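You operate a simulated robot arm through the tools that you are given. There is no shell and no other tool.

Carry out the task below with a simulated two-armed robot. There is one attempt and no reset: what you move stays moved.

Task
Power up the white cabinet, reset it, start shredder, then hopper belt.
Fine: the reset clears the fault; service switch to LINE; wait for the shredder lamp; touch no other control.
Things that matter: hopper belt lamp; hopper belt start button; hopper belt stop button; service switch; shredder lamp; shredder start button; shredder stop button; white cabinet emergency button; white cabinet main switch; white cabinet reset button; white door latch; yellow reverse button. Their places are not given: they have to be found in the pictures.

Only the result counts: the job must be done as asked and must still hold three seconds after the hand-in. Knocking over, shifting, dropping, spilling or breaking anything else fails it.

Robot
Two 7-joint arms with fingered hands on one trunk that stands fixed in place. Base frame: the origin is at the foot of the trunk, x ahead of it, y to its left, z up. Readings come in mm, degrees, newtons and seconds.
The left shoulder is at [21, 125, 1428], the right one opposite. With the tool pointing down near the work surface each hand reaches from about 100 to 620 mm from the base axis, measured 20 degrees to its own side. Payload 4 kg a hand.
Tool frame (each hand has its own): the origin (TCP) lies between the finger pads and is the grasp point; the fingertips stand 29 mm ahead of it; z points along the fingers, y is the line along which they close. The gripper opens to 100 mm; its body begins 34 mm behind the TCP. The gripper is a hand of 5 fingers: y runs from the thumb to the fingers, the wrist lies at [-15, -105, -177] in the tool frame, and closing takes about 1.5 s.
Orientation is that of the tool frame in the base frame, as a unit quaternion [x, y, z, w]. With the fingers straight down and the wrist toward the robot, the tool's x, y and z point along [0, 1, 0], [1, 0, 0] and [0, 0, -1] of the base frame.

Tools
- The arms move only by the tool send_rows. It takes "left_moves", "right_moves" or both (then of equal length, played together; a hand with none holds still); each is a list of rows, each an object (a shift or turn left out is 0, a gripper value left out holds the last) with "jaw": the finger opening in mm, from 0 to 100; "xyz": the shift along the tool's x, y, z in mm, a list of three; "angular": the turn, a rotation vector about the tool's x, y, z in degrees, a list of three. In form: [{"jaw": jaw, "xyz": [x, y, z], "angular": [wx, wy, wz]}, ...]. A call has 1 to 20 rows; each row is the pose to reach, as a shift and turn from the pose commanded when the call began, along the tool's axes at that moment. A row lasts 0.2 s, in which the tool goes at most 50 mm and 8.6 degrees; a call with a longer step from one row to the next is refused whole, and so is a gripper value outside its range. Where a pose cannot be reached the arm comes as near as it can. A force on the tool above 80 N (or 10 N above the force at the start of the call, whichever is more), or a blocked arm, ends the call early, and 0.2 s more pass. The fingers move at their own pace (about 45 mm/s each) and stop on an object; they squeeze with about 29 N. The grip force told is the motor's: it shows also when the fingers shut on nothing. Time passes only in rows, and 0.2 s behind the last, so rows that repeat a pose let the fingers close. The reply holds the time, the measured pose of the TCP, the force on the tool along the base axes, the opening and the grip force, in the units named above and with some noise, with the torque about the TCP (base axes, N m) and any sound that the robot's microphone picked up.
- Cameras (640 x 400 px; columns grow to the right, rows downward): "scene" is now at [124.3, -3.9, 1561.3]; the picture's right is [-0.10, -1.00, 0.00], its down [-0.52, 0.05, -0.86] and it looks along [0.85, -0.08, -0.52] (base axes); focal length 308 px, centre (320, 200). "left" rides on the left gripper at [-66, -86, -121] in its tool frame; the picture's right is [-0.76, -0.31, 0.58], its down [0.59, -0.70, 0.40] and it looks along [0.28, 0.64, 0.71] (tool axes); focal length 247 px, centre (320, 200). "right" rides on the right gripper at [66, -86, -121] in its tool frame; the picture's right is [-0.76, 0.31, -0.58], its down [-0.59, -0.70, 0.40] and it looks along [-0.28, 0.64, 0.71] (tool axes); focal length 247 px, centre (320, 200).
- grab_frame(camera): a new picture of that camera. The clock stands still meanwhile.
- raise_lower(by): moves the trunk up (or, below 0, down) by that many mm; the arms and the scene camera ride with it, the base frame stays. It gives what a move gives, with no picture.
- preshape(shape, hand): the hand has 5 fingers and takes this shape, open, in about a second: jaw (thumb against the fingers, like two jaws); tri (thumb and two fingers); tip (a fingertip pinch); poke (one finger out to press); point (the index stretched); flat (the hand flat); cup (the hand cupped); fist (a fist). The gripper value then closes the fingers along that shape, each until it touches; the sizes above hold for jaw. It gives what a move gives, with no picture.
- aim_head(pan, tilt): turns the head with the scene camera to pan (to the left, within 80 degrees either way) and tilt (down, from -29 to 69), counted from straight ahead of the robot (the tilt from the chest, where the trunk bows). It gives what a move gives.
- point_at(camera, pixels): there is no depth. For up to 12 entries [column, row, z] of the newest picture of that camera ("zoom" is the newest enlarged one), the place [x, y] in the base frame at which the ray of that pixel passes the height z, good to about 2 mm, but the place of the scene camera against the robot may be out by one fixed shift of up to 12 mm in any direction. The clock stands still meanwhile.
- close_up(camera, box): a new picture of the part [left, top, right, bottom] of that camera's present view, enlarged. The clock stands still meanwhile.
- job_done(): hands the job in; it is judged then, once.

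Leave the grippers open and the arms clear of the work at the hand-in unless told otherwise.

The tools are called as a command line: name --argument value ..., lists and objects as JSON in quotes. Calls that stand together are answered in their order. send_rows: Moves the arms, as the interface text tells. Its arguments: {"type":"object","properties":{"left_moves":{"type":"array"},"right_moves":{"type":"array"}},"required":[]} The other tools are called the same way: raise_lower (by) moves the trunk up or down; preshape (shape, hand) gives the hand a shape; aim_head (pan, tilt) turns the head that bears the scene camera; grab_frame (camera) takes a picture; point_at (camera, pixels) gives the place at which the rays of pixels pass given heights; close_up (camera, box) takes an enlarged picture of a part of a camera's view; job_done () hands the job in.

At the start:

```text
time_s: 0.0
left_tool_pos: [525.2, 117.3, 1401.8]
left_orientation: [0.707, 0.707, 0.0, 0.0]
left_wrist_force: [-0.3, -0.6, -0.1]
left_moment: [0.0, -0.02, -0.01]
left_finger_gap: 99.7
left_gripper_force: 0.0
left_shape: jaw
right_tool_pos: [508.5, -362.7, 1399.2]
right_orientation: [0.707, 0.707, 0.0, 0.0]
right_wrist_force: [0.2, 0.0, 0.1]
right_moment: [0.01, 0.04, 0.0]
right_finger_gap: 99.9
right_gripper_force: 0.0
right_shape: jaw
trunk travel left (down, up): [-625.0, 122.0]
head pan, tilt (commanded): [-5.5, 31.2]
```

scene: 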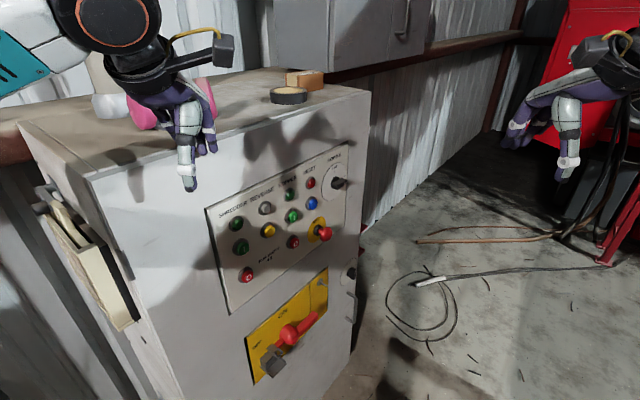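
right: 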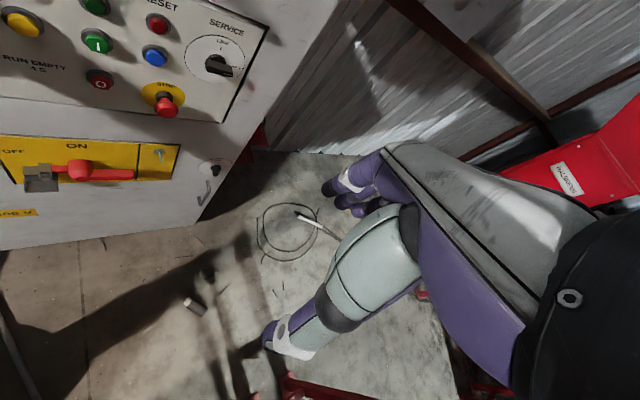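
left: 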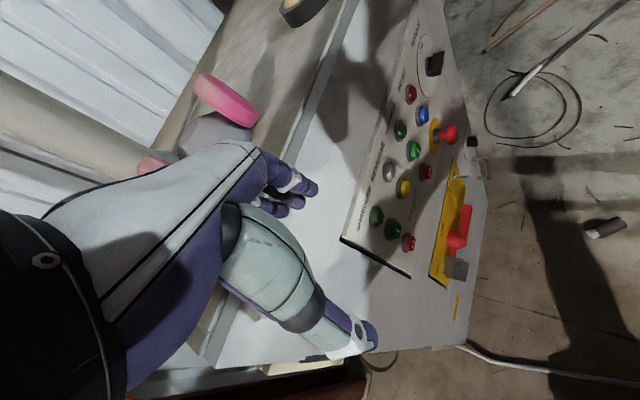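

The white cabinet stands ahead, with a panel in the scene picture around (205-350, 140-310) and a yellow main switch plate around (245-330, 265-385). I'll enlarge both from each camera to read the labels.

close_up --camera "scene" --box '[200, 135, 360, 235]'

close_up --camera "scene" --box '[200, 220, 380, 400]'

close_up --camera "right" --box '[0, 0, 280, 230]'

close_up --camera "left" --box '[330, 20, 500, 350]'

```text
4.00 times, centred on (280, 185) of scene
```

zoom: 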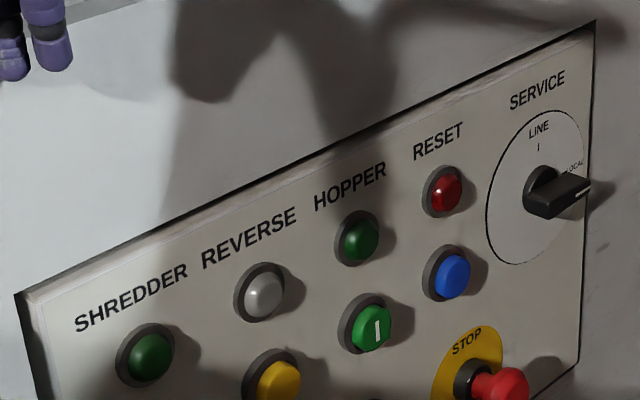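

```text
2.22 times, centred on (290, 310) of scene
```

zoom: 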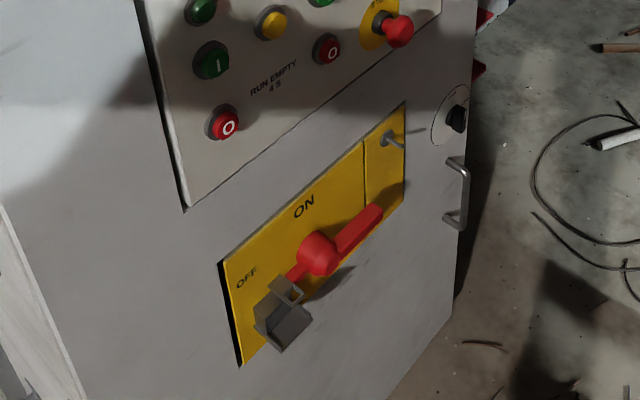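

```text
1.74 times, centred on (140, 115) of right
```

zoom: 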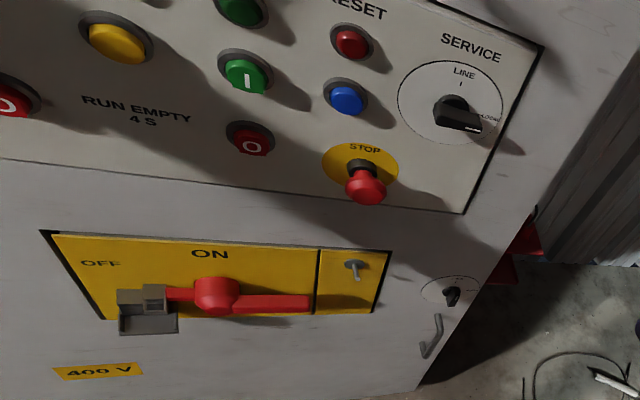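

```text
1.21 times, centred on (415, 185) of left
```

zoom: 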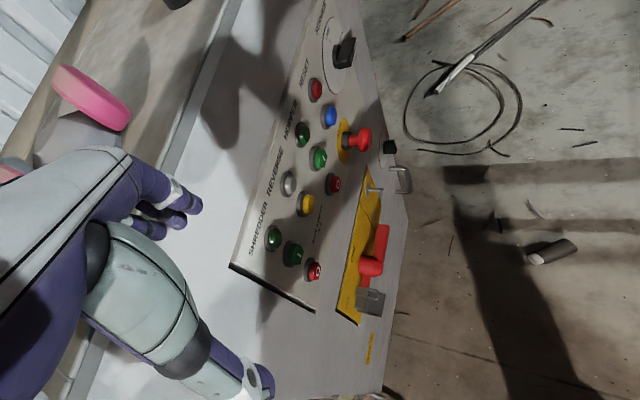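

The panel reads: SHREDDER, REVERSE, HOPPER, RESET and SERVICE columns, with the yellow main switch plate below. It stands at OFF with a grey piece at its left end. Before moving anything I'll look around and check the space below the arms.

aim_head --pan -5 --tilt 60

grab_frame --camera "scene"

aim_head --pan -45 --tilt 45

grab_frame --camera "scene"

aim_head --pan 45 --tilt 45

grab_frame --camera "scene"

```text
time_s: 0.9
left_tool_pos: [525.3, 117.7, 1403.0]
left_orientation: [0.707, 0.707, 0.0, 0.001]
left_wrist_force: [0.4, 0.7, -0.8]
left_moment: [-0.01, -0.01, -0.02]
left_finger_gap: 99.8
left_gripper_force: 0.0
left_shape: jaw
right_tool_pos: [508.2, -361.6, 1399.4]
right_orientation: [0.707, 0.707, 0.0, 0.0]
right_wrist_force: [-0.1, -0.4, 0.0]
right_moment: [0.02, -0.01, 0.02]
right_finger_gap: 99.7
right_gripper_force: 0.3
right_shape: jaw
trunk travel left (down, up): [-625.0, 122.0]
head pan, tilt (commanded): [-5.0, 60.0]
```

```text
taken
```

scene: 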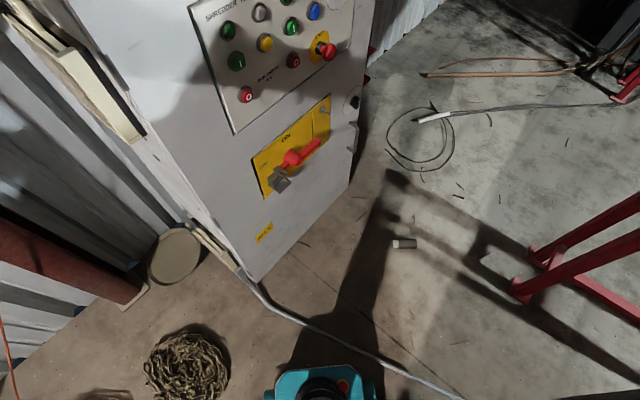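

```text
time_s: 2.0
left_tool_pos: [524.5, 117.9, 1402.0]
left_orientation: [0.707, 0.707, 0.0, -0.001]
left_wrist_force: [0.0, 0.2, -0.4]
left_moment: [0.0, -0.01, 0.0]
left_finger_gap: 99.9
left_gripper_force: 0.1
left_shape: jaw
right_tool_pos: [508.1, -362.5, 1398.9]
right_orientation: [0.707, 0.707, 0.0, 0.0]
right_wrist_force: [-0.4, 0.1, 0.4]
right_moment: [-0.03, 0.03, -0.01]
right_finger_gap: 99.8
right_gripper_force: 0.0
right_shape: jaw
trunk travel left (down, up): [-625.0, 122.0]
head pan, tilt (commanded): [-45.0, 45.0]
```

```text
taken
```

scene: 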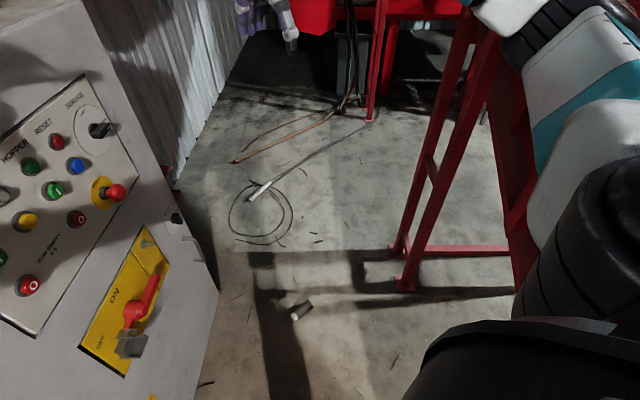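

```text
time_s: 3.7
left_tool_pos: [524.8, 117.9, 1402.3]
left_orientation: [0.707, 0.707, 0.001, -0.001]
left_wrist_force: [-0.5, 0.6, -0.4]
left_moment: [0.03, -0.03, -0.01]
left_finger_gap: 99.6
left_gripper_force: 0.0
left_shape: jaw
right_tool_pos: [508.4, -363.3, 1399.4]
right_orientation: [0.707, 0.707, 0.0, 0.0]
right_wrist_force: [0.8, -0.6, -0.8]
right_moment: [0.01, 0.0, 0.02]
right_finger_gap: 99.5
right_gripper_force: 0.1
right_shape: jaw
trunk travel left (down, up): [-625.0, 122.0]
head pan, tilt (commanded): [45.0, 45.0]
```

```text
taken
```

scene: 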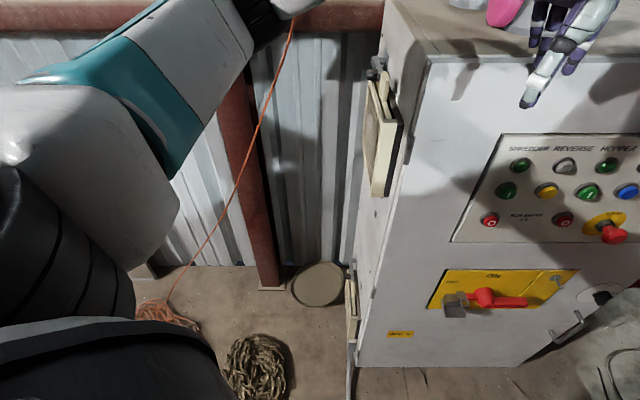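

There is a red frame on the right, near the right arm. I need to know how high it reaches and where, so I'll look at it before moving the trunk or right arm.

aim_head --pan -45 --tilt 15

grab_frame --camera "scene"

aim_head --pan -75 --tilt 40

grab_frame --camera "scene"

```text
time_s: 5.3
left_tool_pos: [525.5, 120.1, 1401.8]
left_orientation: [0.707, 0.707, 0.0, 0.0]
left_wrist_force: [0.0, -1.0, -0.5]
left_moment: [-0.03, 0.01, -0.01]
left_finger_gap: 99.8
left_gripper_force: 0.0
left_shape: jaw
right_tool_pos: [506.7, -363.3, 1399.7]
right_orientation: [0.707, 0.707, 0.0, 0.0]
right_wrist_force: [0.0, 0.0, -1.2]
right_moment: [-0.03, 0.04, 0.01]
right_finger_gap: 99.7
right_gripper_force: 0.1
right_shape: jaw
trunk travel left (down, up): [-625.0, 122.0]
head pan, tilt (commanded): [-45.0, 15.0]
```

```text
taken
```

scene: 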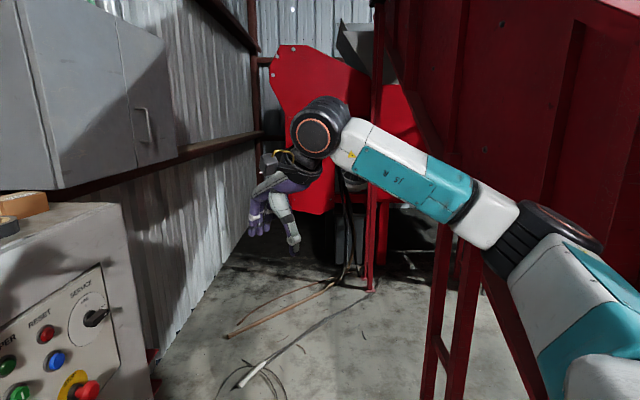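

```text
time_s: 6.3
left_tool_pos: [524.1, 119.1, 1402.3]
left_orientation: [0.707, 0.707, 0.0, 0.0]
left_wrist_force: [0.0, -0.3, 0.0]
left_moment: [0.02, 0.06, -0.01]
left_finger_gap: 99.7
left_gripper_force: 0.1
left_shape: jaw
right_tool_pos: [508.9, -362.6, 1399.9]
right_orientation: [0.707, 0.707, -0.001, 0.0]
right_wrist_force: [0.2, -0.6, 0.3]
right_moment: [0.0, 0.01, 0.02]
right_finger_gap: 100.1
right_gripper_force: 0.0
right_shape: jaw
trunk travel left (down, up): [-625.0, 122.0]
head pan, tilt (commanded): [-75.0, 40.0]
```

```text
taken
```

scene: 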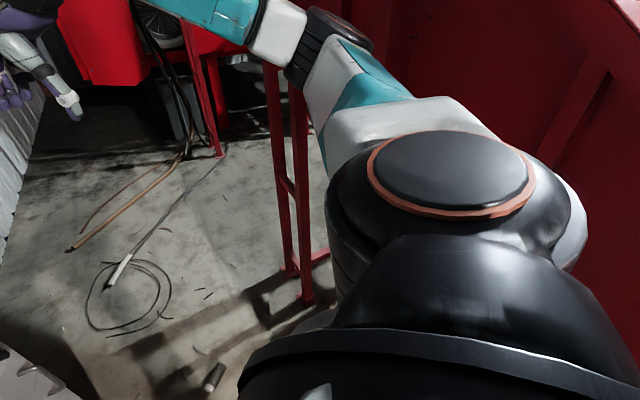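

I'll get floor positions for the red frame's feet at (305,300), (288,272) and (218,153), using the newest picture.

point_at --camera "scene" --pixels '[[305, 300, 0], [288, 272, 0], [218, 153, 0], [325, 255, 0], [268, 65, 1200], [290, 85, 1200], [500, 145, 1200], [500, 145, 1400]]'

```text
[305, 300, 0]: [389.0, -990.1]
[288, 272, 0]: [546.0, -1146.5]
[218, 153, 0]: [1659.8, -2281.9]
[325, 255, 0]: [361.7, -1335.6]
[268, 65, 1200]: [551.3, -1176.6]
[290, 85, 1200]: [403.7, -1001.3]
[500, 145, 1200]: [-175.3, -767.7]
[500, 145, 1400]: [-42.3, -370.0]
```

The red frame stands about a metre off to the right at y≈-1000, so it's clear of the arm. The left hand hovers just in front of the cabinet face, so I'll draw it back and to the left, out of the way and out of the view.

send_rows --left_moves '[{"xyz": [10, -35, 0]}, {"xyz": [25, -75, 0]}, {"xyz": [45, -115, 0]}, {"xyz": [70, -155, 0]}, {"xyz": [95, -190, 0]}, {"xyz": [120, -215, 0]}, {"xyz": [130, -220, 0]}]'

aim_head --pan 5 --tilt 35

grab_frame --camera "scene"

```text
time_s: 7.9
left_tool_pos: [319.2, 254.0, 1415.3]
left_orientation: [0.707, 0.707, -0.001, -0.001]
left_wrist_force: [-0.1, 0.2, 0.4]
left_moment: [0.0, 0.0, 0.0]
left_finger_gap: 99.7
left_gripper_force: 0.2
left_shape: jaw
left hand out of reach, approached as far as the arm can: row 5, 6, 7
right_tool_pos: [508.2, -363.4, 1399.2]
right_orientation: [0.707, 0.708, 0.0, 0.0]
right_wrist_force: [0.1, 0.1, 0.0]
right_moment: [-0.01, 0.04, 0.02]
right_finger_gap: 99.8
right_gripper_force: 0.1
right_shape: jaw
trunk travel left (down, up): [-625.0, 122.0]
head pan, tilt (commanded): [-75.0, 40.0]
```

```text
time_s: 9.4
left_tool_pos: [320.5, 252.7, 1413.3]
left_orientation: [0.707, 0.707, -0.002, 0.0]
left_wrist_force: [0.0, -0.3, -0.5]
left_moment: [0.01, 0.02, 0.0]
left_finger_gap: 99.9
left_gripper_force: 0.0
left_shape: jaw
right_tool_pos: [509.4, -363.0, 1399.0]
right_orientation: [0.708, 0.707, 0.0, 0.0]
right_wrist_force: [0.4, -0.3, 0.2]
right_moment: [0.01, 0.01, 0.03]
right_finger_gap: 99.7
right_gripper_force: 0.0
right_shape: jaw
trunk travel left (down, up): [-625.0, 122.0]
head pan, tilt (commanded): [5.0, 35.0]
```

```text
taken
```

scene: 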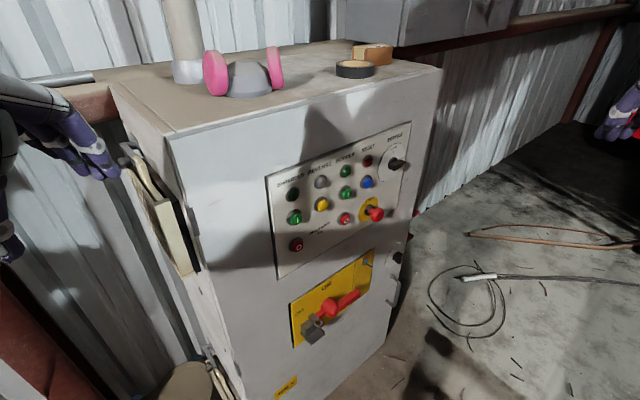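

With the left hand clear, I'll enlarge the main switch around (290-380, 250-350) and the door hardware near (390-410, 250-310).

close_up --camera "scene" --box '[285, 240, 385, 350]'

close_up --camera "scene" --box '[260, 110, 420, 280]'

close_up --camera "scene" --box '[370, 225, 430, 325]'

close_up --camera "scene" --box '[100, 120, 220, 300]'

```text
3.64 times, centred on (335, 295) of scene
```

zoom: 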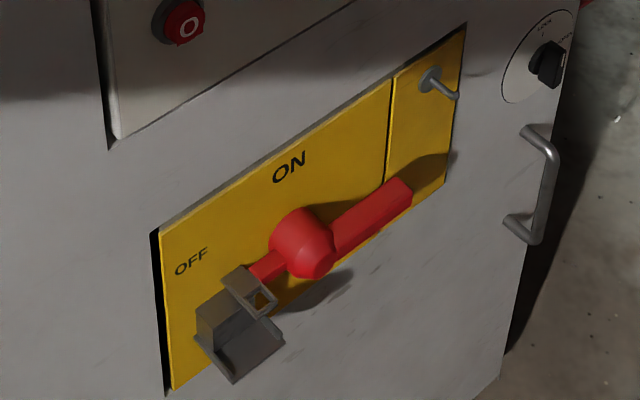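

```text
2.35 times, centred on (340, 195) of scene
```

zoom: 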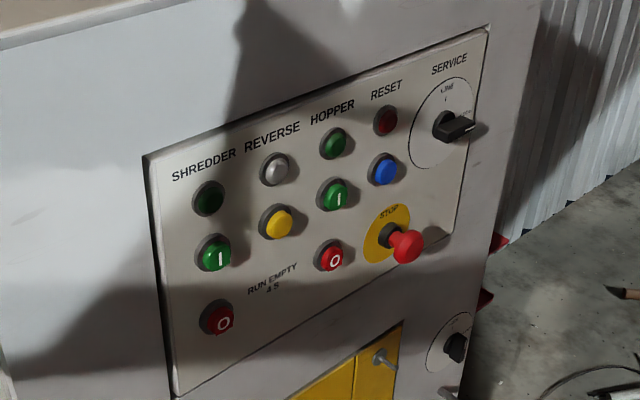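

```text
4.00 times, centred on (400, 275) of scene
```

zoom: 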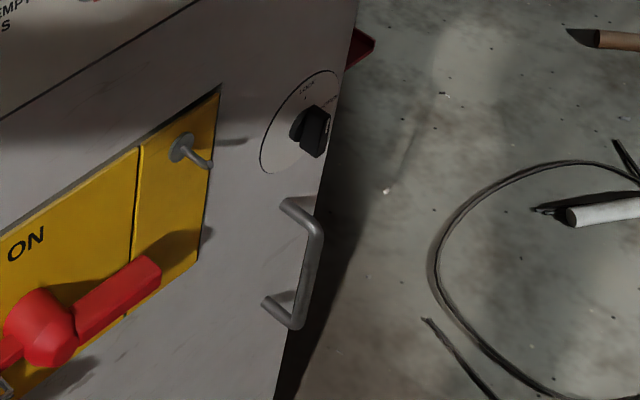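

```text
2.22 times, centred on (160, 210) of scene
```

zoom: 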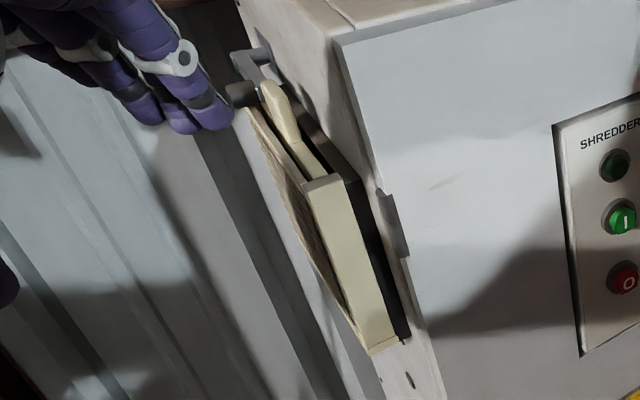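

The service knob points right to LOCAL, with LINE at the top. The main switch is a red handle at OFF with a grey bracket and block on its left end. There is also a latch knob marked LOCK/OPEN on the right. I need better views, so I'll turn the right hand toward the cabinet face, yawing about 44° to the left, and then pitch it up.

send_rows --right_moves '[{"angular": [0, 0, -8]}, {"angular": [0, 0, -16]}, {"angular": [0, 0, -24]}, {"angular": [0, 0, -32]}, {"angular": [0, 0, -40]}, {"angular": [0, 0, -44]}]'

send_rows --right_moves '[{"angular": [-8, 0, 0]}, {"angular": [-16, 0, 0]}, {"angular": [-24, 0, 0]}, {"angular": [-32, 0, 0]}, {"angular": [-40, 0, 0]}, {"angular": [-45, 0, 0]}]'

grab_frame --camera "right"

```text
time_s: 10.8
left_tool_pos: [319.6, 254.8, 1413.5]
left_orientation: [0.707, 0.707, -0.002, 0.0]
left_wrist_force: [0.7, -0.3, 0.1]
left_moment: [0.03, 0.0, -0.02]
left_finger_gap: 99.8
left_gripper_force: 0.1
left_shape: jaw
right_tool_pos: [456.5, -269.7, 1409.5]
right_orientation: [0.458, 0.889, 0.007, 0.002]
right_wrist_force: [0.5, 0.3, 0.4]
right_moment: [-0.04, -0.01, -0.01]
right_finger_gap: 99.8
right_gripper_force: 0.1
right_shape: jaw
right hand out of reach, approached as far as the arm can: row 3, 4, 5, 6
trunk travel left (down, up): [-625.0, 122.0]
head pan, tilt (commanded): [5.0, 35.0]
```

```text
time_s: 12.2
left_tool_pos: [320.2, 252.4, 1414.8]
left_orientation: [0.707, 0.707, -0.002, -0.001]
left_wrist_force: [0.3, -1.0, -0.3]
left_moment: [0.06, -0.01, 0.04]
left_finger_gap: 99.8
left_gripper_force: 0.1
left_shape: jaw
right_tool_pos: [465.7, -274.0, 1410.3]
right_orientation: [0.457, 0.805, 0.332, 0.182]
right_wrist_force: [1.2, 0.1, 0.2]
right_moment: [-0.03, 0.02, -0.02]
right_finger_gap: 99.9
right_gripper_force: 0.2
right_shape: jaw
right hand out of reach, approached as far as the arm can: row 1, 2, 3, 4, 5, 6
trunk travel left (down, up): [-625.0, 122.0]
head pan, tilt (commanded): [5.0, 35.0]
```

```text
taken
```

right: 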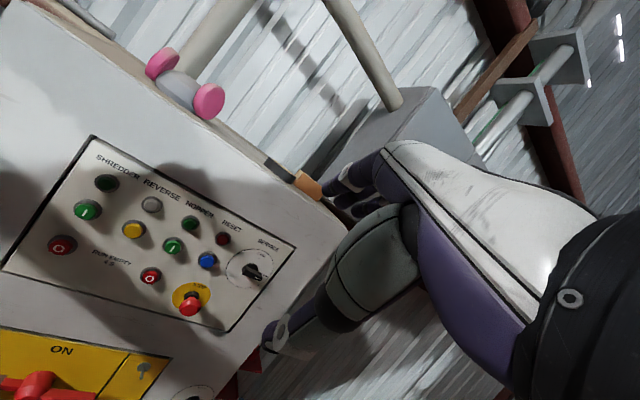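

The view already shows the panel well. Some of the turn was out of reach at this height. I'll lower the trunk by 300 mm so the shoulders come nearer to panel height, then look again.

raise_lower --by -150

grab_frame --camera "scene"

grab_frame --camera "left"

```text
time_s: 13.9
left_tool_pos: [326.3, 254.6, 1260.5]
left_orientation: [0.708, 0.706, -0.007, -0.005]
left_wrist_force: [-0.9, 0.4, -0.8]
left_moment: [0.04, 0.02, 0.02]
left_finger_gap: 99.7
left_gripper_force: 0.1
left_shape: jaw
right_tool_pos: [463.7, -274.5, 1263.3]
right_orientation: [0.457, 0.805, 0.331, 0.183]
right_wrist_force: [-0.5, 0.0, -0.3]
right_moment: [-0.03, -0.02, 0.03]
right_finger_gap: 99.8
right_gripper_force: 0.0
right_shape: jaw
trunk travel left (down, up): [-475.0, 272.0]
head pan, tilt (commanded): [5.0, 35.0]
```

```text
taken
```

scene: 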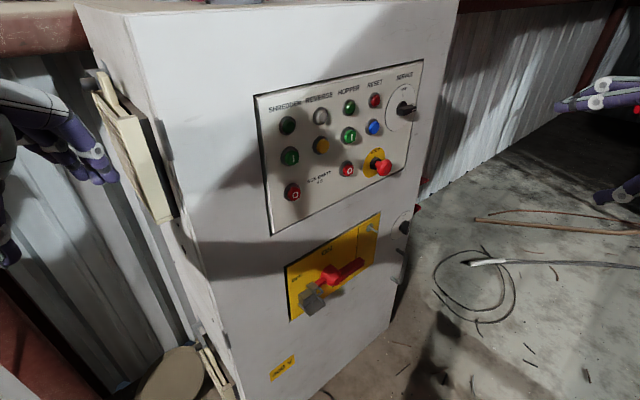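

```text
taken
```

left: 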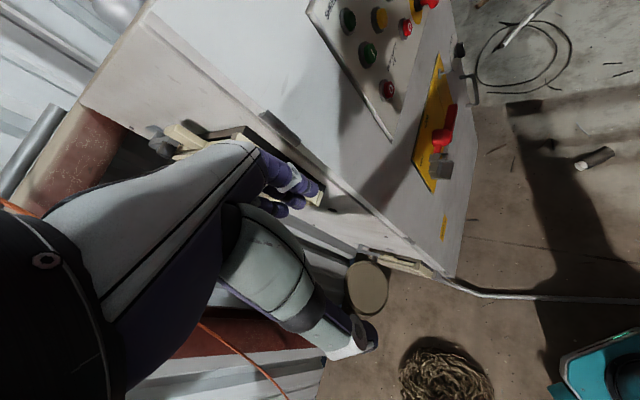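

The left fingertips are close to the beige box on the cabinet's left side. I'll shift the left hand 80 mm inward, still well in front of the cabinet, before lowering any further.

send_rows --left_moves '[{"xyz": [-40, 0, 0]}, {"xyz": [-80, 0, 0]}, {"xyz": [-80, 0, 0]}]'

raise_lower --by -130

grab_frame --camera "right"

grab_frame --camera "scene"

```text
time_s: 14.7
left_tool_pos: [333.7, 173.1, 1267.6]
left_orientation: [0.706, 0.708, -0.009, -0.007]
left_wrist_force: [-0.8, -0.7, -0.4]
left_moment: [0.01, 0.0, -0.01]
left_finger_gap: 99.7
left_gripper_force: 0.0
left_shape: jaw
left hand out of reach, approached as far as the arm can: row 1, 2, 3
right_tool_pos: [464.6, -274.9, 1261.5]
right_orientation: [0.458, 0.805, 0.33, 0.183]
right_wrist_force: [-0.5, 0.0, -0.6]
right_moment: [-0.03, 0.05, 0.01]
right_finger_gap: 99.9
right_gripper_force: 0.1
right_shape: jaw
trunk travel left (down, up): [-475.0, 272.0]
head pan, tilt (commanded): [5.0, 35.0]
```

```text
time_s: 16.3
left_tool_pos: [351.1, 173.7, 1120.1]
left_orientation: [0.708, 0.705, -0.029, -0.029]
left_wrist_force: [-0.1, -0.2, 0.0]
left_moment: [0.0, 0.03, 0.05]
left_finger_gap: 99.5
left_gripper_force: 0.2
left_shape: jaw
right_tool_pos: [467.0, -275.5, 1132.0]
right_orientation: [0.457, 0.806, 0.33, 0.182]
right_wrist_force: [0.5, -0.5, -0.2]
right_moment: [-0.01, 0.02, 0.03]
right_finger_gap: 99.9
right_gripper_force: 0.0
right_shape: jaw
trunk travel left (down, up): [-345.0, 402.0]
head pan, tilt (commanded): [5.0, 35.0]
```

```text
taken
```

right: 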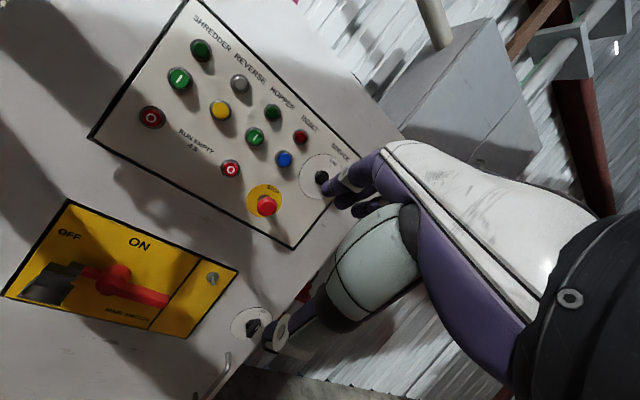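

```text
taken
```

scene: 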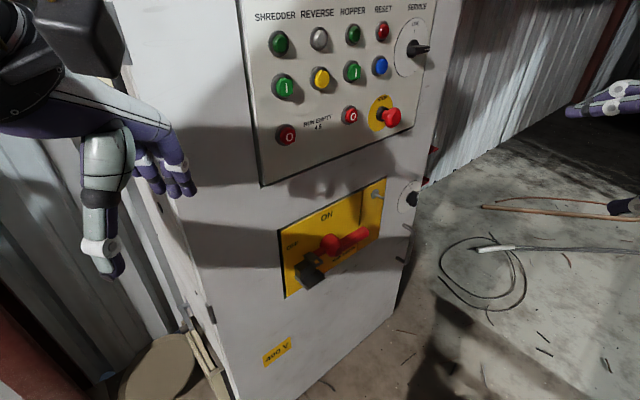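

Both cameras now face the cabinet. I'll enlarge the main switch and latch in the right picture, and the panel in the scene picture.

close_up --camera "right" --box '[0, 190, 280, 390]'

close_up --camera "right" --box '[200, 290, 290, 370]'

close_up --camera "scene" --box '[240, 0, 440, 160]'

close_up --camera "scene" --box '[270, 160, 430, 310]'

```text
2.00 times, centred on (140, 290) of right
```

zoom: 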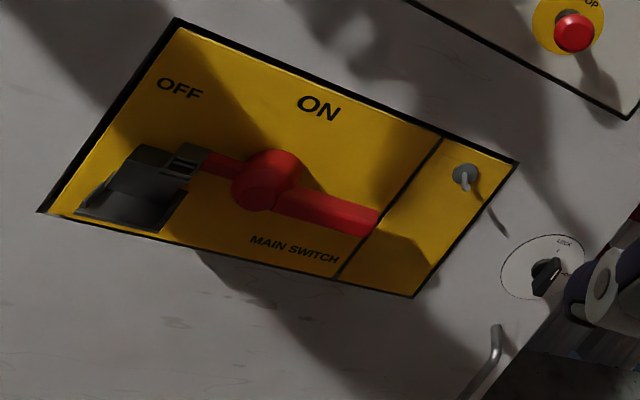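

```text
5.00 times, centred on (245, 330) of right
```

zoom: 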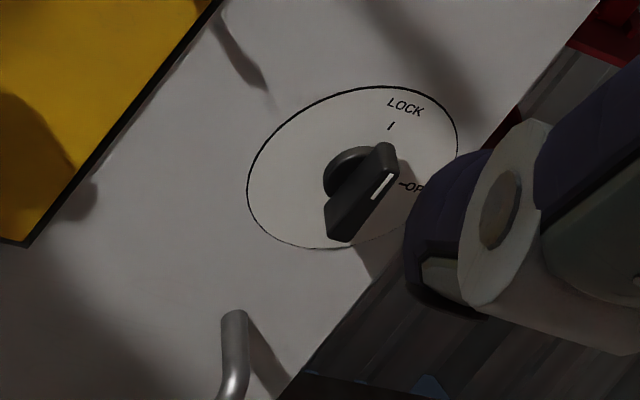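

```text
2.50 times, centred on (340, 80) of scene
```

zoom: 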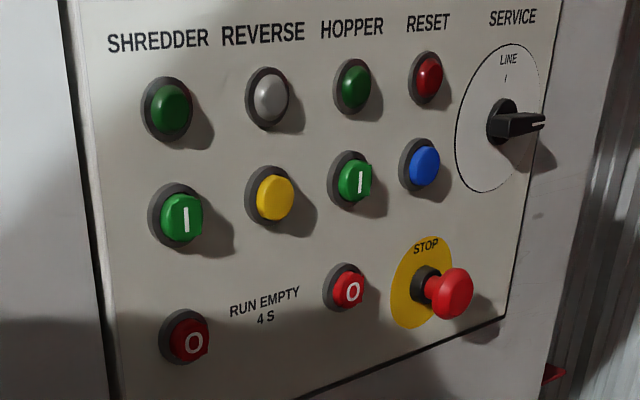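

```text
2.67 times, centred on (350, 235) of scene
```

zoom: 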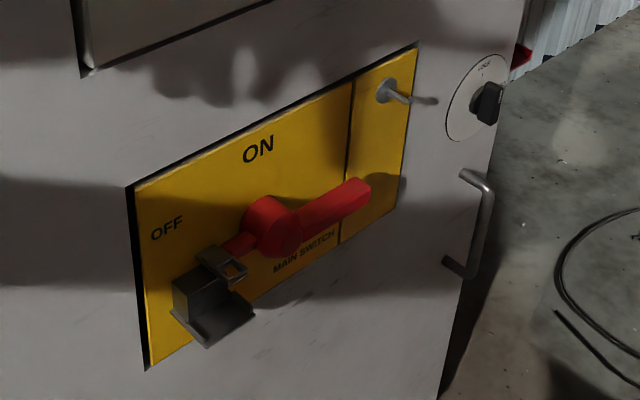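

To locate the parts by crossing rays, I'll query the same features at two heights in both cameras. In the right picture: e-stop (267,205), reset (285,158), shredder start (180,78), main hub (118,278), plate corner (68,200) and panel corner (90,137). In the scene: (391,117), (380,66), (285,87), (331,243), (278,231) and (261,187).

point_at --camera "right" --pixels '[[267, 205, 1200], [267, 205, 900], [285, 158, 1200], [285, 158, 900], [180, 78, 1200], [180, 78, 900], [118, 278, 1200], [118, 278, 900], [68, 200, 1200], [68, 200, 900], [90, 137, 1200], [90, 137, 900]]'

point_at --camera "scene" --pixels '[[391, 117, 1200], [391, 117, 900], [380, 66, 1200], [380, 66, 900], [285, 87, 1200], [285, 87, 900], [331, 243, 1200], [331, 243, 900], [278, 231, 1200], [278, 231, 900], [261, 187, 1200], [261, 187, 900]]'

```text
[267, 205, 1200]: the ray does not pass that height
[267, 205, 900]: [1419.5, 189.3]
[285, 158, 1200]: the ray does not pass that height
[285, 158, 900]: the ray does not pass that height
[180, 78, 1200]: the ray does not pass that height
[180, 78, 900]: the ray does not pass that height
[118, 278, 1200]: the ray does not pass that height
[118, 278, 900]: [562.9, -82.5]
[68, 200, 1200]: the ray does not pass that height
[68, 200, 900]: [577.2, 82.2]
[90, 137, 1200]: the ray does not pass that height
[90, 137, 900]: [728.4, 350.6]
```

```text
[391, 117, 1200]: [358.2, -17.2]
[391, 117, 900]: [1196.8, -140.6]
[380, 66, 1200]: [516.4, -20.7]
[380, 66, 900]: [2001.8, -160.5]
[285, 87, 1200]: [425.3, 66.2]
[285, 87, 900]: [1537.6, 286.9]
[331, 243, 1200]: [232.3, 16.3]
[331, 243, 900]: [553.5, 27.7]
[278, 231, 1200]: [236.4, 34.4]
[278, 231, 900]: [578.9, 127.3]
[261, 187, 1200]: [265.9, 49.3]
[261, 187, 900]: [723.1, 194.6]
```

Main switch hub is near [676, 20, 788] and the panel buttons are at z≈1065–1180. I'll bring the right camera down and closer to the main switch, keeping about 150 mm clearance, to understand the grey piece.

send_rows --right_moves '[{"xyz": [6, -12, 40]}, {"xyz": [13, -25, 81]}, {"xyz": [20, -38, 122]}, {"xyz": [26, -51, 163]}, {"xyz": [33, -63, 204]}, {"xyz": [39, -76, 245]}, {"xyz": [46, -89, 286]}, {"xyz": [52, -101, 326]}]'

grab_frame --camera "right"

```text
time_s: 18.1
left_tool_pos: [350.5, 174.3, 1119.6]
left_orientation: [0.707, 0.706, -0.028, -0.029]
left_wrist_force: [0.3, 0.9, -0.7]
left_moment: [0.02, 0.04, 0.0]
left_finger_gap: 99.6
left_gripper_force: 0.1
left_shape: jaw
right_tool_pos: [570.4, -148.9, 827.5]
right_orientation: [0.458, 0.804, 0.33, 0.184]
right_wrist_force: [0.3, 0.0, 0.3]
right_moment: [-0.01, -0.03, 0.03]
right_finger_gap: 99.9
right_gripper_force: 0.1
right_shape: jaw
right hand out of reach, approached as far as the arm can: row 2, 3, 4
trunk travel left (down, up): [-345.0, 402.0]
head pan, tilt (commanded): [5.0, 35.0]
```

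```text
taken
```

right: 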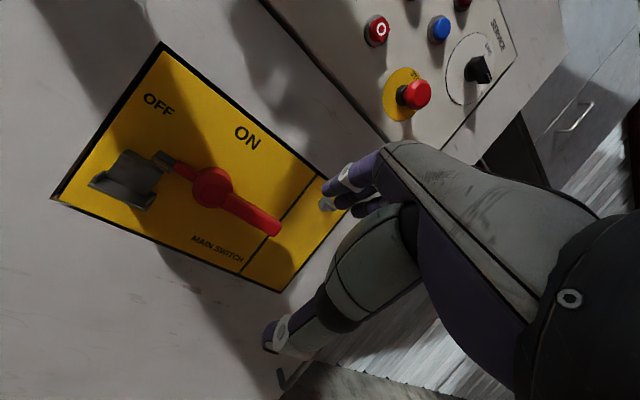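

The hand arrived as planned. I'll enlarge the main switch area at (60-330, 40-300).

close_up --camera "right" --box '[50, 30, 330, 300]'

close_up --camera "right" --box '[80, 130, 200, 220]'

```text
1.48 times, centred on (190, 165) of right
```

zoom: 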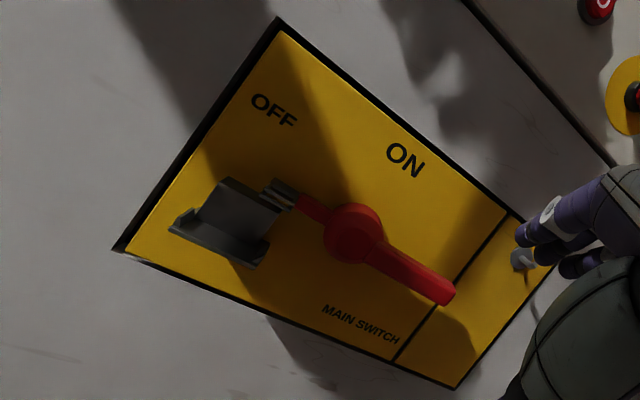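

```text
4.44 times, centred on (140, 175) of right
```

zoom: 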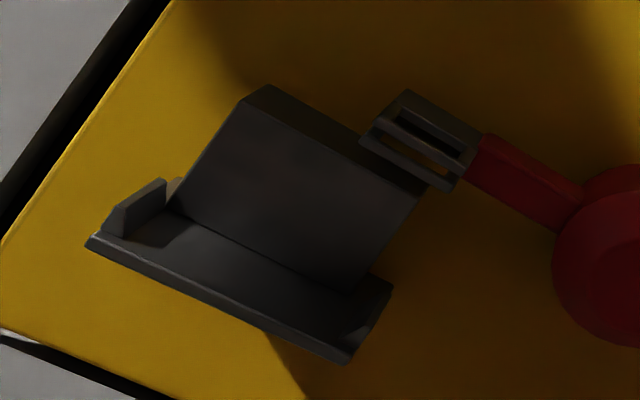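

The tail of the handle points left to OFF, its end sits in a slotted grey piece beside a grey block, and ON is straight above the hub. I'll look at the latch knob and this piece again from the scene camera at high zoom.

close_up --camera "scene" --box '[385, 170, 435, 220]'

close_up --camera "scene" --box '[275, 225, 345, 300]'

close_up --camera "scene" --box '[385, 10, 445, 80]'

```text
8.00 times, centred on (410, 195) of scene
```

zoom: 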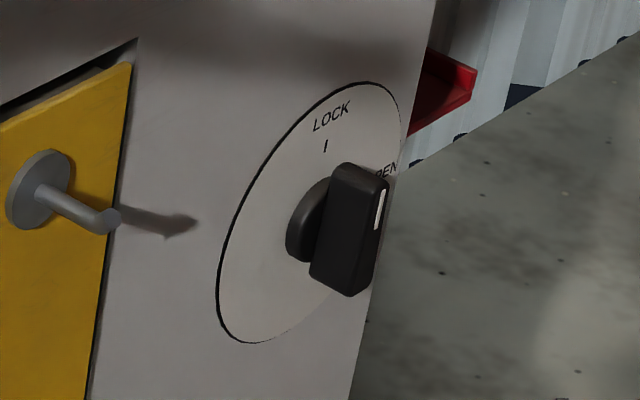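

```text
5.33 times, centred on (310, 262) of scene
```

zoom: 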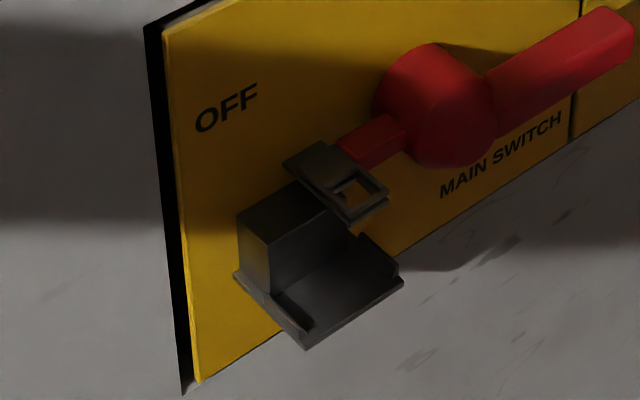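

```text
5.71 times, centred on (415, 45) of scene
```

zoom: 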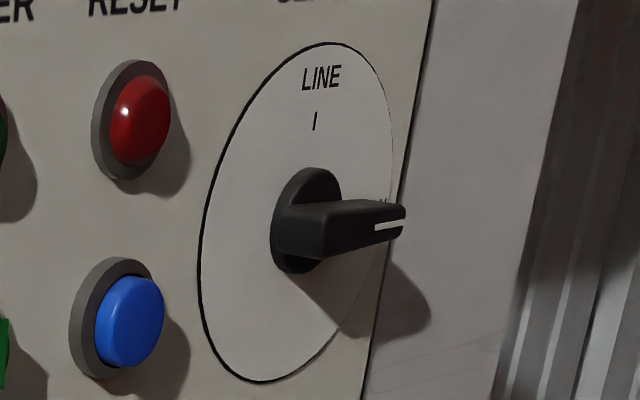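

The latch knob stands upright on LOCK, so it stays untouched. The service knob points right at LOCAL. The handle's tail ends in a flat padlock eye with no padlock in it, so the handle should be free to turn clockwise to ON. I'll shape the right hand for pressing with one finger and see where its tip appears.

preshape --hand "right" --shape "poke"

grab_frame --camera "right"

grab_frame --camera "scene"

```text
time_s: 19.0
left_tool_pos: [349.7, 173.4, 1119.8]
left_orientation: [0.706, 0.707, -0.029, -0.028]
left_wrist_force: [-0.1, 0.4, -0.7]
left_moment: [-0.01, -0.02, 0.0]
left_finger_gap: 99.6
left_gripper_force: 0.0
left_shape: jaw
right_tool_pos: [572.0, -149.3, 828.8]
right_orientation: [0.458, 0.805, 0.331, 0.182]
right_wrist_force: [0.2, 0.8, 0.8]
right_moment: [0.0, -0.01, 0.01]
right_finger_gap: 0.4
right_gripper_force: 0.1
right_shape: poke
trunk travel left (down, up): [-345.0, 402.0]
head pan, tilt (commanded): [5.0, 35.0]
```

```text
taken
```

right: 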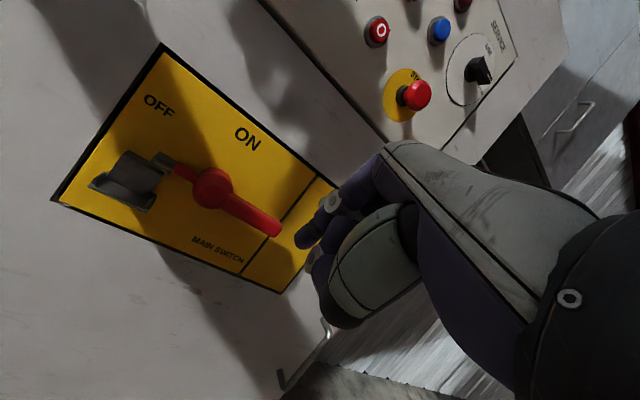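

```text
taken
```

scene: 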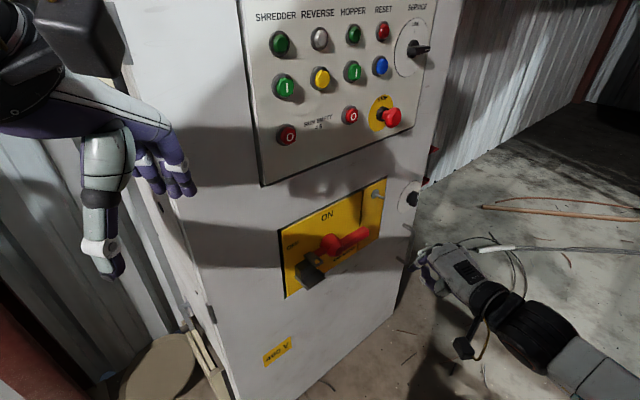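

The index finger is stretched with its tip near (298,243) in the right picture. I'll zoom in on it from both cameras to work out the tip's place in the tool frame.

close_up --camera "right" --box '[270, 170, 390, 340]'

close_up --camera "scene" --box '[405, 230, 525, 330]'

grab_frame --camera "left"

```text
2.35 times, centred on (330, 255) of right
```

zoom: 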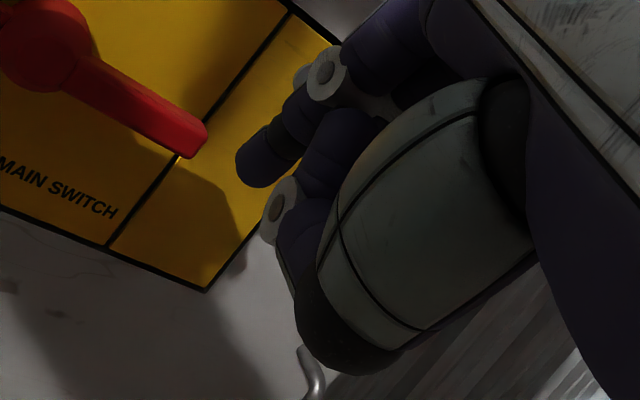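

```text
4.00 times, centred on (465, 280) of scene
```

zoom: 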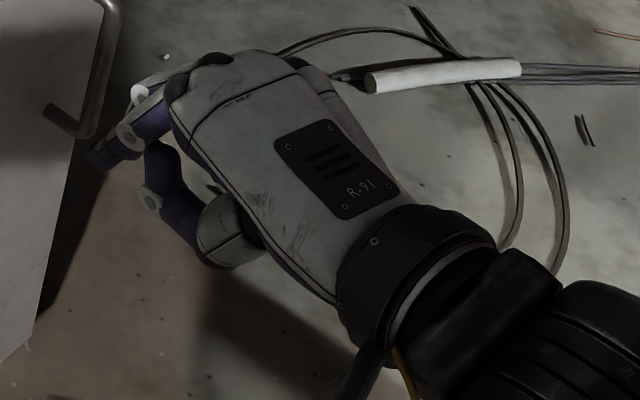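

```text
taken
```

left: 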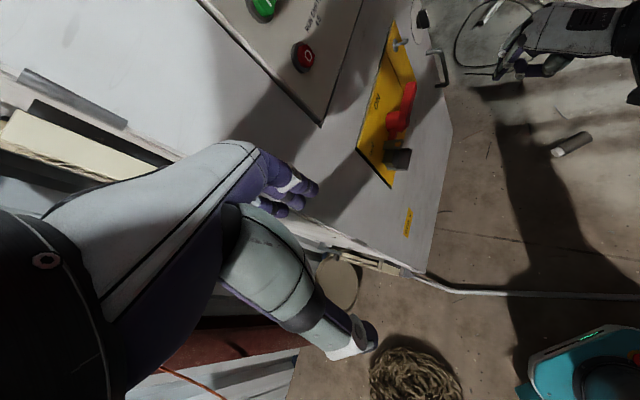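

The left camera also sees the right fingertip, near (495,70). I'll zoom there so both wrist cameras can fix the tip.

close_up --camera "left" --box '[460, 20, 580, 110]'

close_up --camera "right" --box '[290, 215, 350, 265]'

```text
4.44 times, centred on (520, 65) of left
```

zoom: 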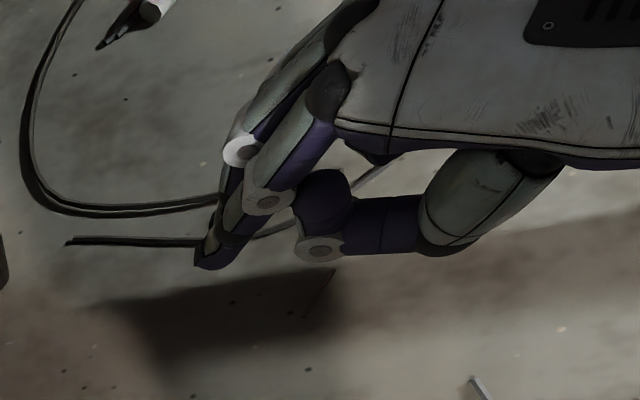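

```text
8.00 times, centred on (320, 240) of right
```

zoom: 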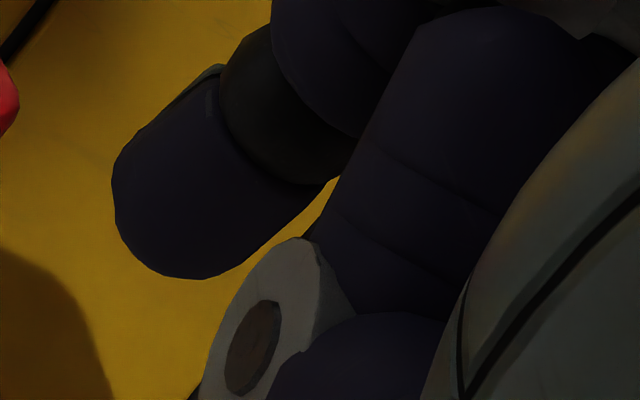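

Crossing the rays puts the yellow plate's left edge at about [610,133], z 648–865, and its bottom-right corner at [851,-104,650]. So the face normal points in along (0.70, 0.71), a 45.5° yaw. The handle hub is near z≈758 and its grip bar stands 29–54 mm off the plate. The fingertip is at tool (≈10, 0, 28). I'll lower the trunk 200 mm more for reach at the main switch.

raise_lower --by -200

grab_frame --camera "scene"

```text
time_s: 21.2
left_tool_pos: [393.7, 173.5, 861.5]
left_orientation: [0.701, 0.701, -0.095, -0.094]
left_wrist_force: [-0.5, 0.3, 0.1]
left_moment: [0.04, -0.01, 0.01]
left_finger_gap: 99.9
left_gripper_force: 0.1
left_shape: jaw
right_tool_pos: [570.8, -148.3, 628.9]
right_orientation: [0.457, 0.805, 0.331, 0.182]
right_wrist_force: [-0.2, 0.1, -0.8]
right_moment: [-0.01, -0.02, -0.01]
right_finger_gap: 0.0
right_gripper_force: 0.0
right_shape: poke
trunk travel left (down, up): [-145.0, 602.0]
head pan, tilt (commanded): [5.0, 35.0]
```

```text
taken
```

scene: 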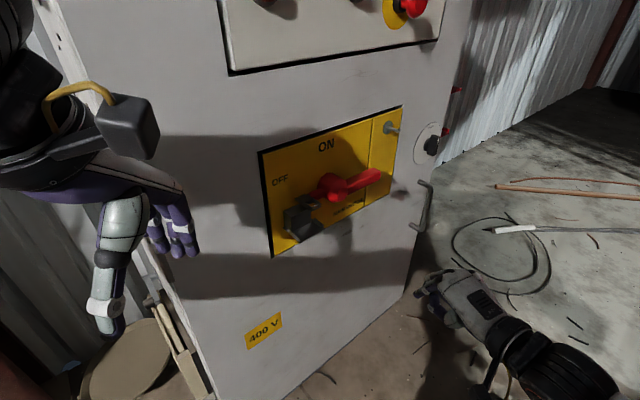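

The left hand drifted a little with the trunk but is still about 120 mm off the face. The right hand is at z≈629, clear. I'll raise it 160 mm while pitching the finger 20° more toward horizontal, and hold the left hand's pose.

send_rows --right_moves '[{"xyz": [0.4, 28, -28.6], "angular": [-5, 0, 0]}, {"xyz": [0.8, 56, -57.3], "angular": [-10, 0, 0]}, {"xyz": [1.2, 84, -86], "angular": [-15, 0, 0]}, {"xyz": [1.6, 112, -114.6], "angular": [-20, 0, 0]}, {"xyz": [1.6, 112, -114.6], "angular": [-20, 0, 0]}]' --left_moves '[{"xyz": [0, 0, 0]}, {"xyz": [0, 0, 0]}, {"xyz": [0, 0, 0]}, {"xyz": [0, 0, 0]}, {"xyz": [0, 0, 0]}]'

```text
time_s: 22.4
left_tool_pos: [394.0, 173.9, 861.0]
left_orientation: [0.7, 0.701, -0.095, -0.094]
left_wrist_force: [-0.6, 0.2, 0.1]
left_moment: [0.0, -0.02, 0.03]
left_finger_gap: 99.7
left_gripper_force: 0.1
left_shape: jaw
right_tool_pos: [570.1, -149.0, 789.0]
right_orientation: [0.419, 0.735, 0.466, 0.26]
right_wrist_force: [-0.7, 0.3, -0.7]
right_moment: [-0.01, 0.03, 0.03]
right_finger_gap: 0.1
right_gripper_force: 0.1
right_shape: poke
trunk travel left (down, up): [-145.0, 602.0]
head pan, tilt (commanded): [5.0, 35.0]
```

That was reached without limits; the finger is now about 26° below horizontal at 31° yaw. Next I'll turn 14° more about the vertical so the finger faces the plate squarely.

send_rows --right_moves '[{"angular": [0.05, 6.3, -3.0]}, {"angular": [0.1, 12.6, -6.0]}, {"angular": [0.1, 12.6, -6.0]}]'

grab_frame --camera "right"

```text
time_s: 23.2
left_tool_pos: [394.5, 173.1, 862.1]
left_orientation: [0.701, 0.701, -0.095, -0.093]
left_wrist_force: [0.0, -0.2, 0.1]
left_moment: [-0.01, -0.02, -0.01]
left_finger_gap: 99.6
left_gripper_force: 0.2
left_shape: jaw
right_tool_pos: [570.6, -148.0, 789.2]
right_orientation: [0.326, 0.781, 0.494, 0.199]
right_wrist_force: [0.5, 0.0, -0.2]
right_moment: [-0.02, -0.01, -0.02]
right_finger_gap: 0.0
right_gripper_force: 0.1
right_shape: poke
trunk travel left (down, up): [-145.0, 602.0]
head pan, tilt (commanded): [5.0, 35.0]
```

```text
taken
```

right: 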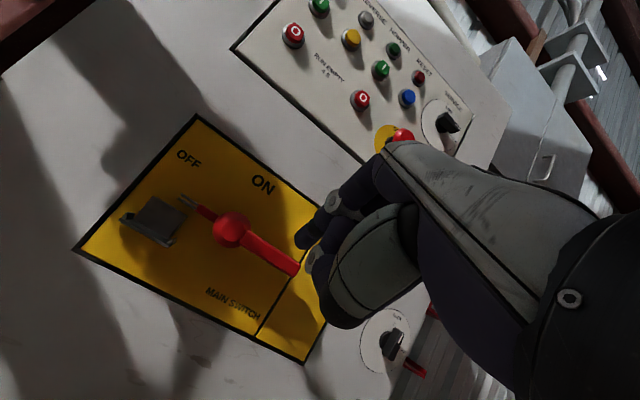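

The finger is now square to the plate and about 200 mm in front of it. I'll zoom on the handle to refine where its hub and grip bar are.

close_up --camera "right" --box '[100, 160, 340, 320]'

close_up --camera "scene" --box '[255, 100, 415, 260]'

```text
2.50 times, centred on (220, 240) of right
```

zoom: 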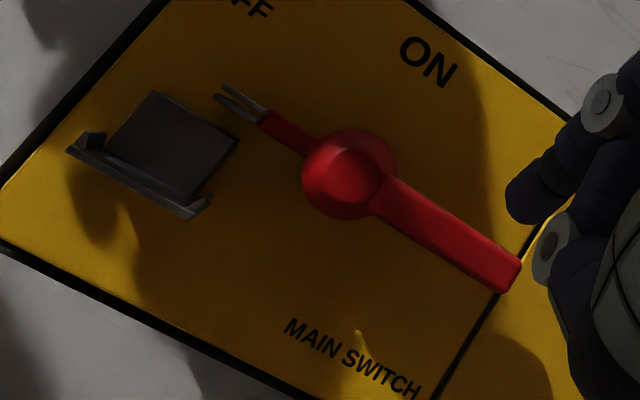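

```text
2.50 times, centred on (335, 180) of scene
```

zoom: 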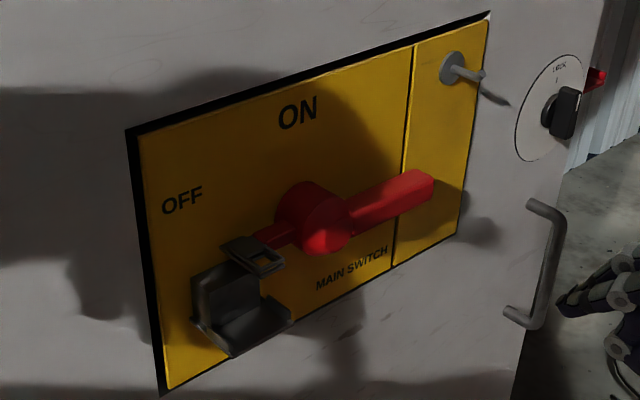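

The hub is at about s=128 mm along the plate, z≈759, and the grip bar runs right and slightly up, ending near s=216, z≈777. I'll bring the fingertip above the grip, still 100 mm off the plate, to check the arm reaches it.

send_rows --right_moves '[{"xyz": [-13.4, 26, 25.4]}, {"xyz": [-26.8, 52.1, 50.8]}, {"xyz": [-40.3, 78.2, 76.3]}, {"xyz": [-40.3, 78.2, 76.3]}]'

grab_frame --camera "right"

grab_frame --camera "scene"

```text
time_s: 24.2
left_tool_pos: [394.8, 174.4, 861.6]
left_orientation: [0.7, 0.701, -0.095, -0.093]
left_wrist_force: [-0.2, 0.2, 0.6]
left_moment: [0.0, -0.01, -0.03]
left_finger_gap: 99.9
left_gripper_force: 0.1
left_shape: jaw
right_tool_pos: [671.8, -103.7, 825.8]
right_orientation: [0.328, 0.781, 0.492, 0.201]
right_wrist_force: [0.2, -0.3, 0.5]
right_moment: [0.01, -0.01, 0.0]
right_finger_gap: 0.2
right_gripper_force: 0.1
right_shape: poke
trunk travel left (down, up): [-145.0, 602.0]
head pan, tilt (commanded): [5.0, 35.0]
```

```text
taken
```

right: 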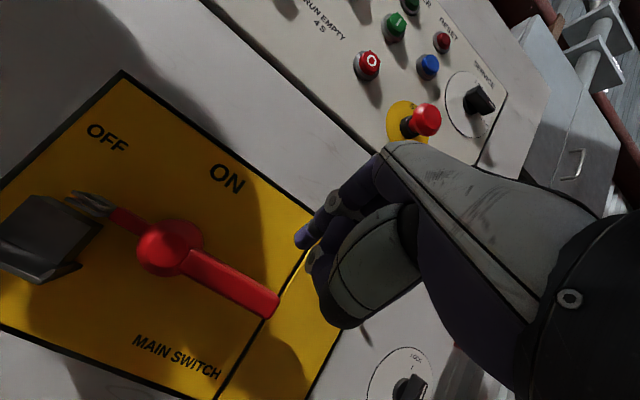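

```text
taken
```

scene: 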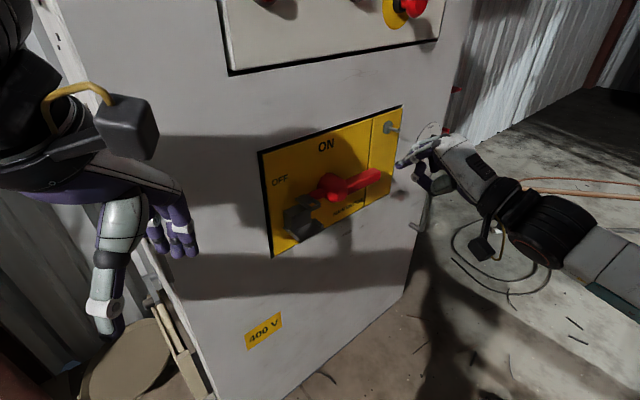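

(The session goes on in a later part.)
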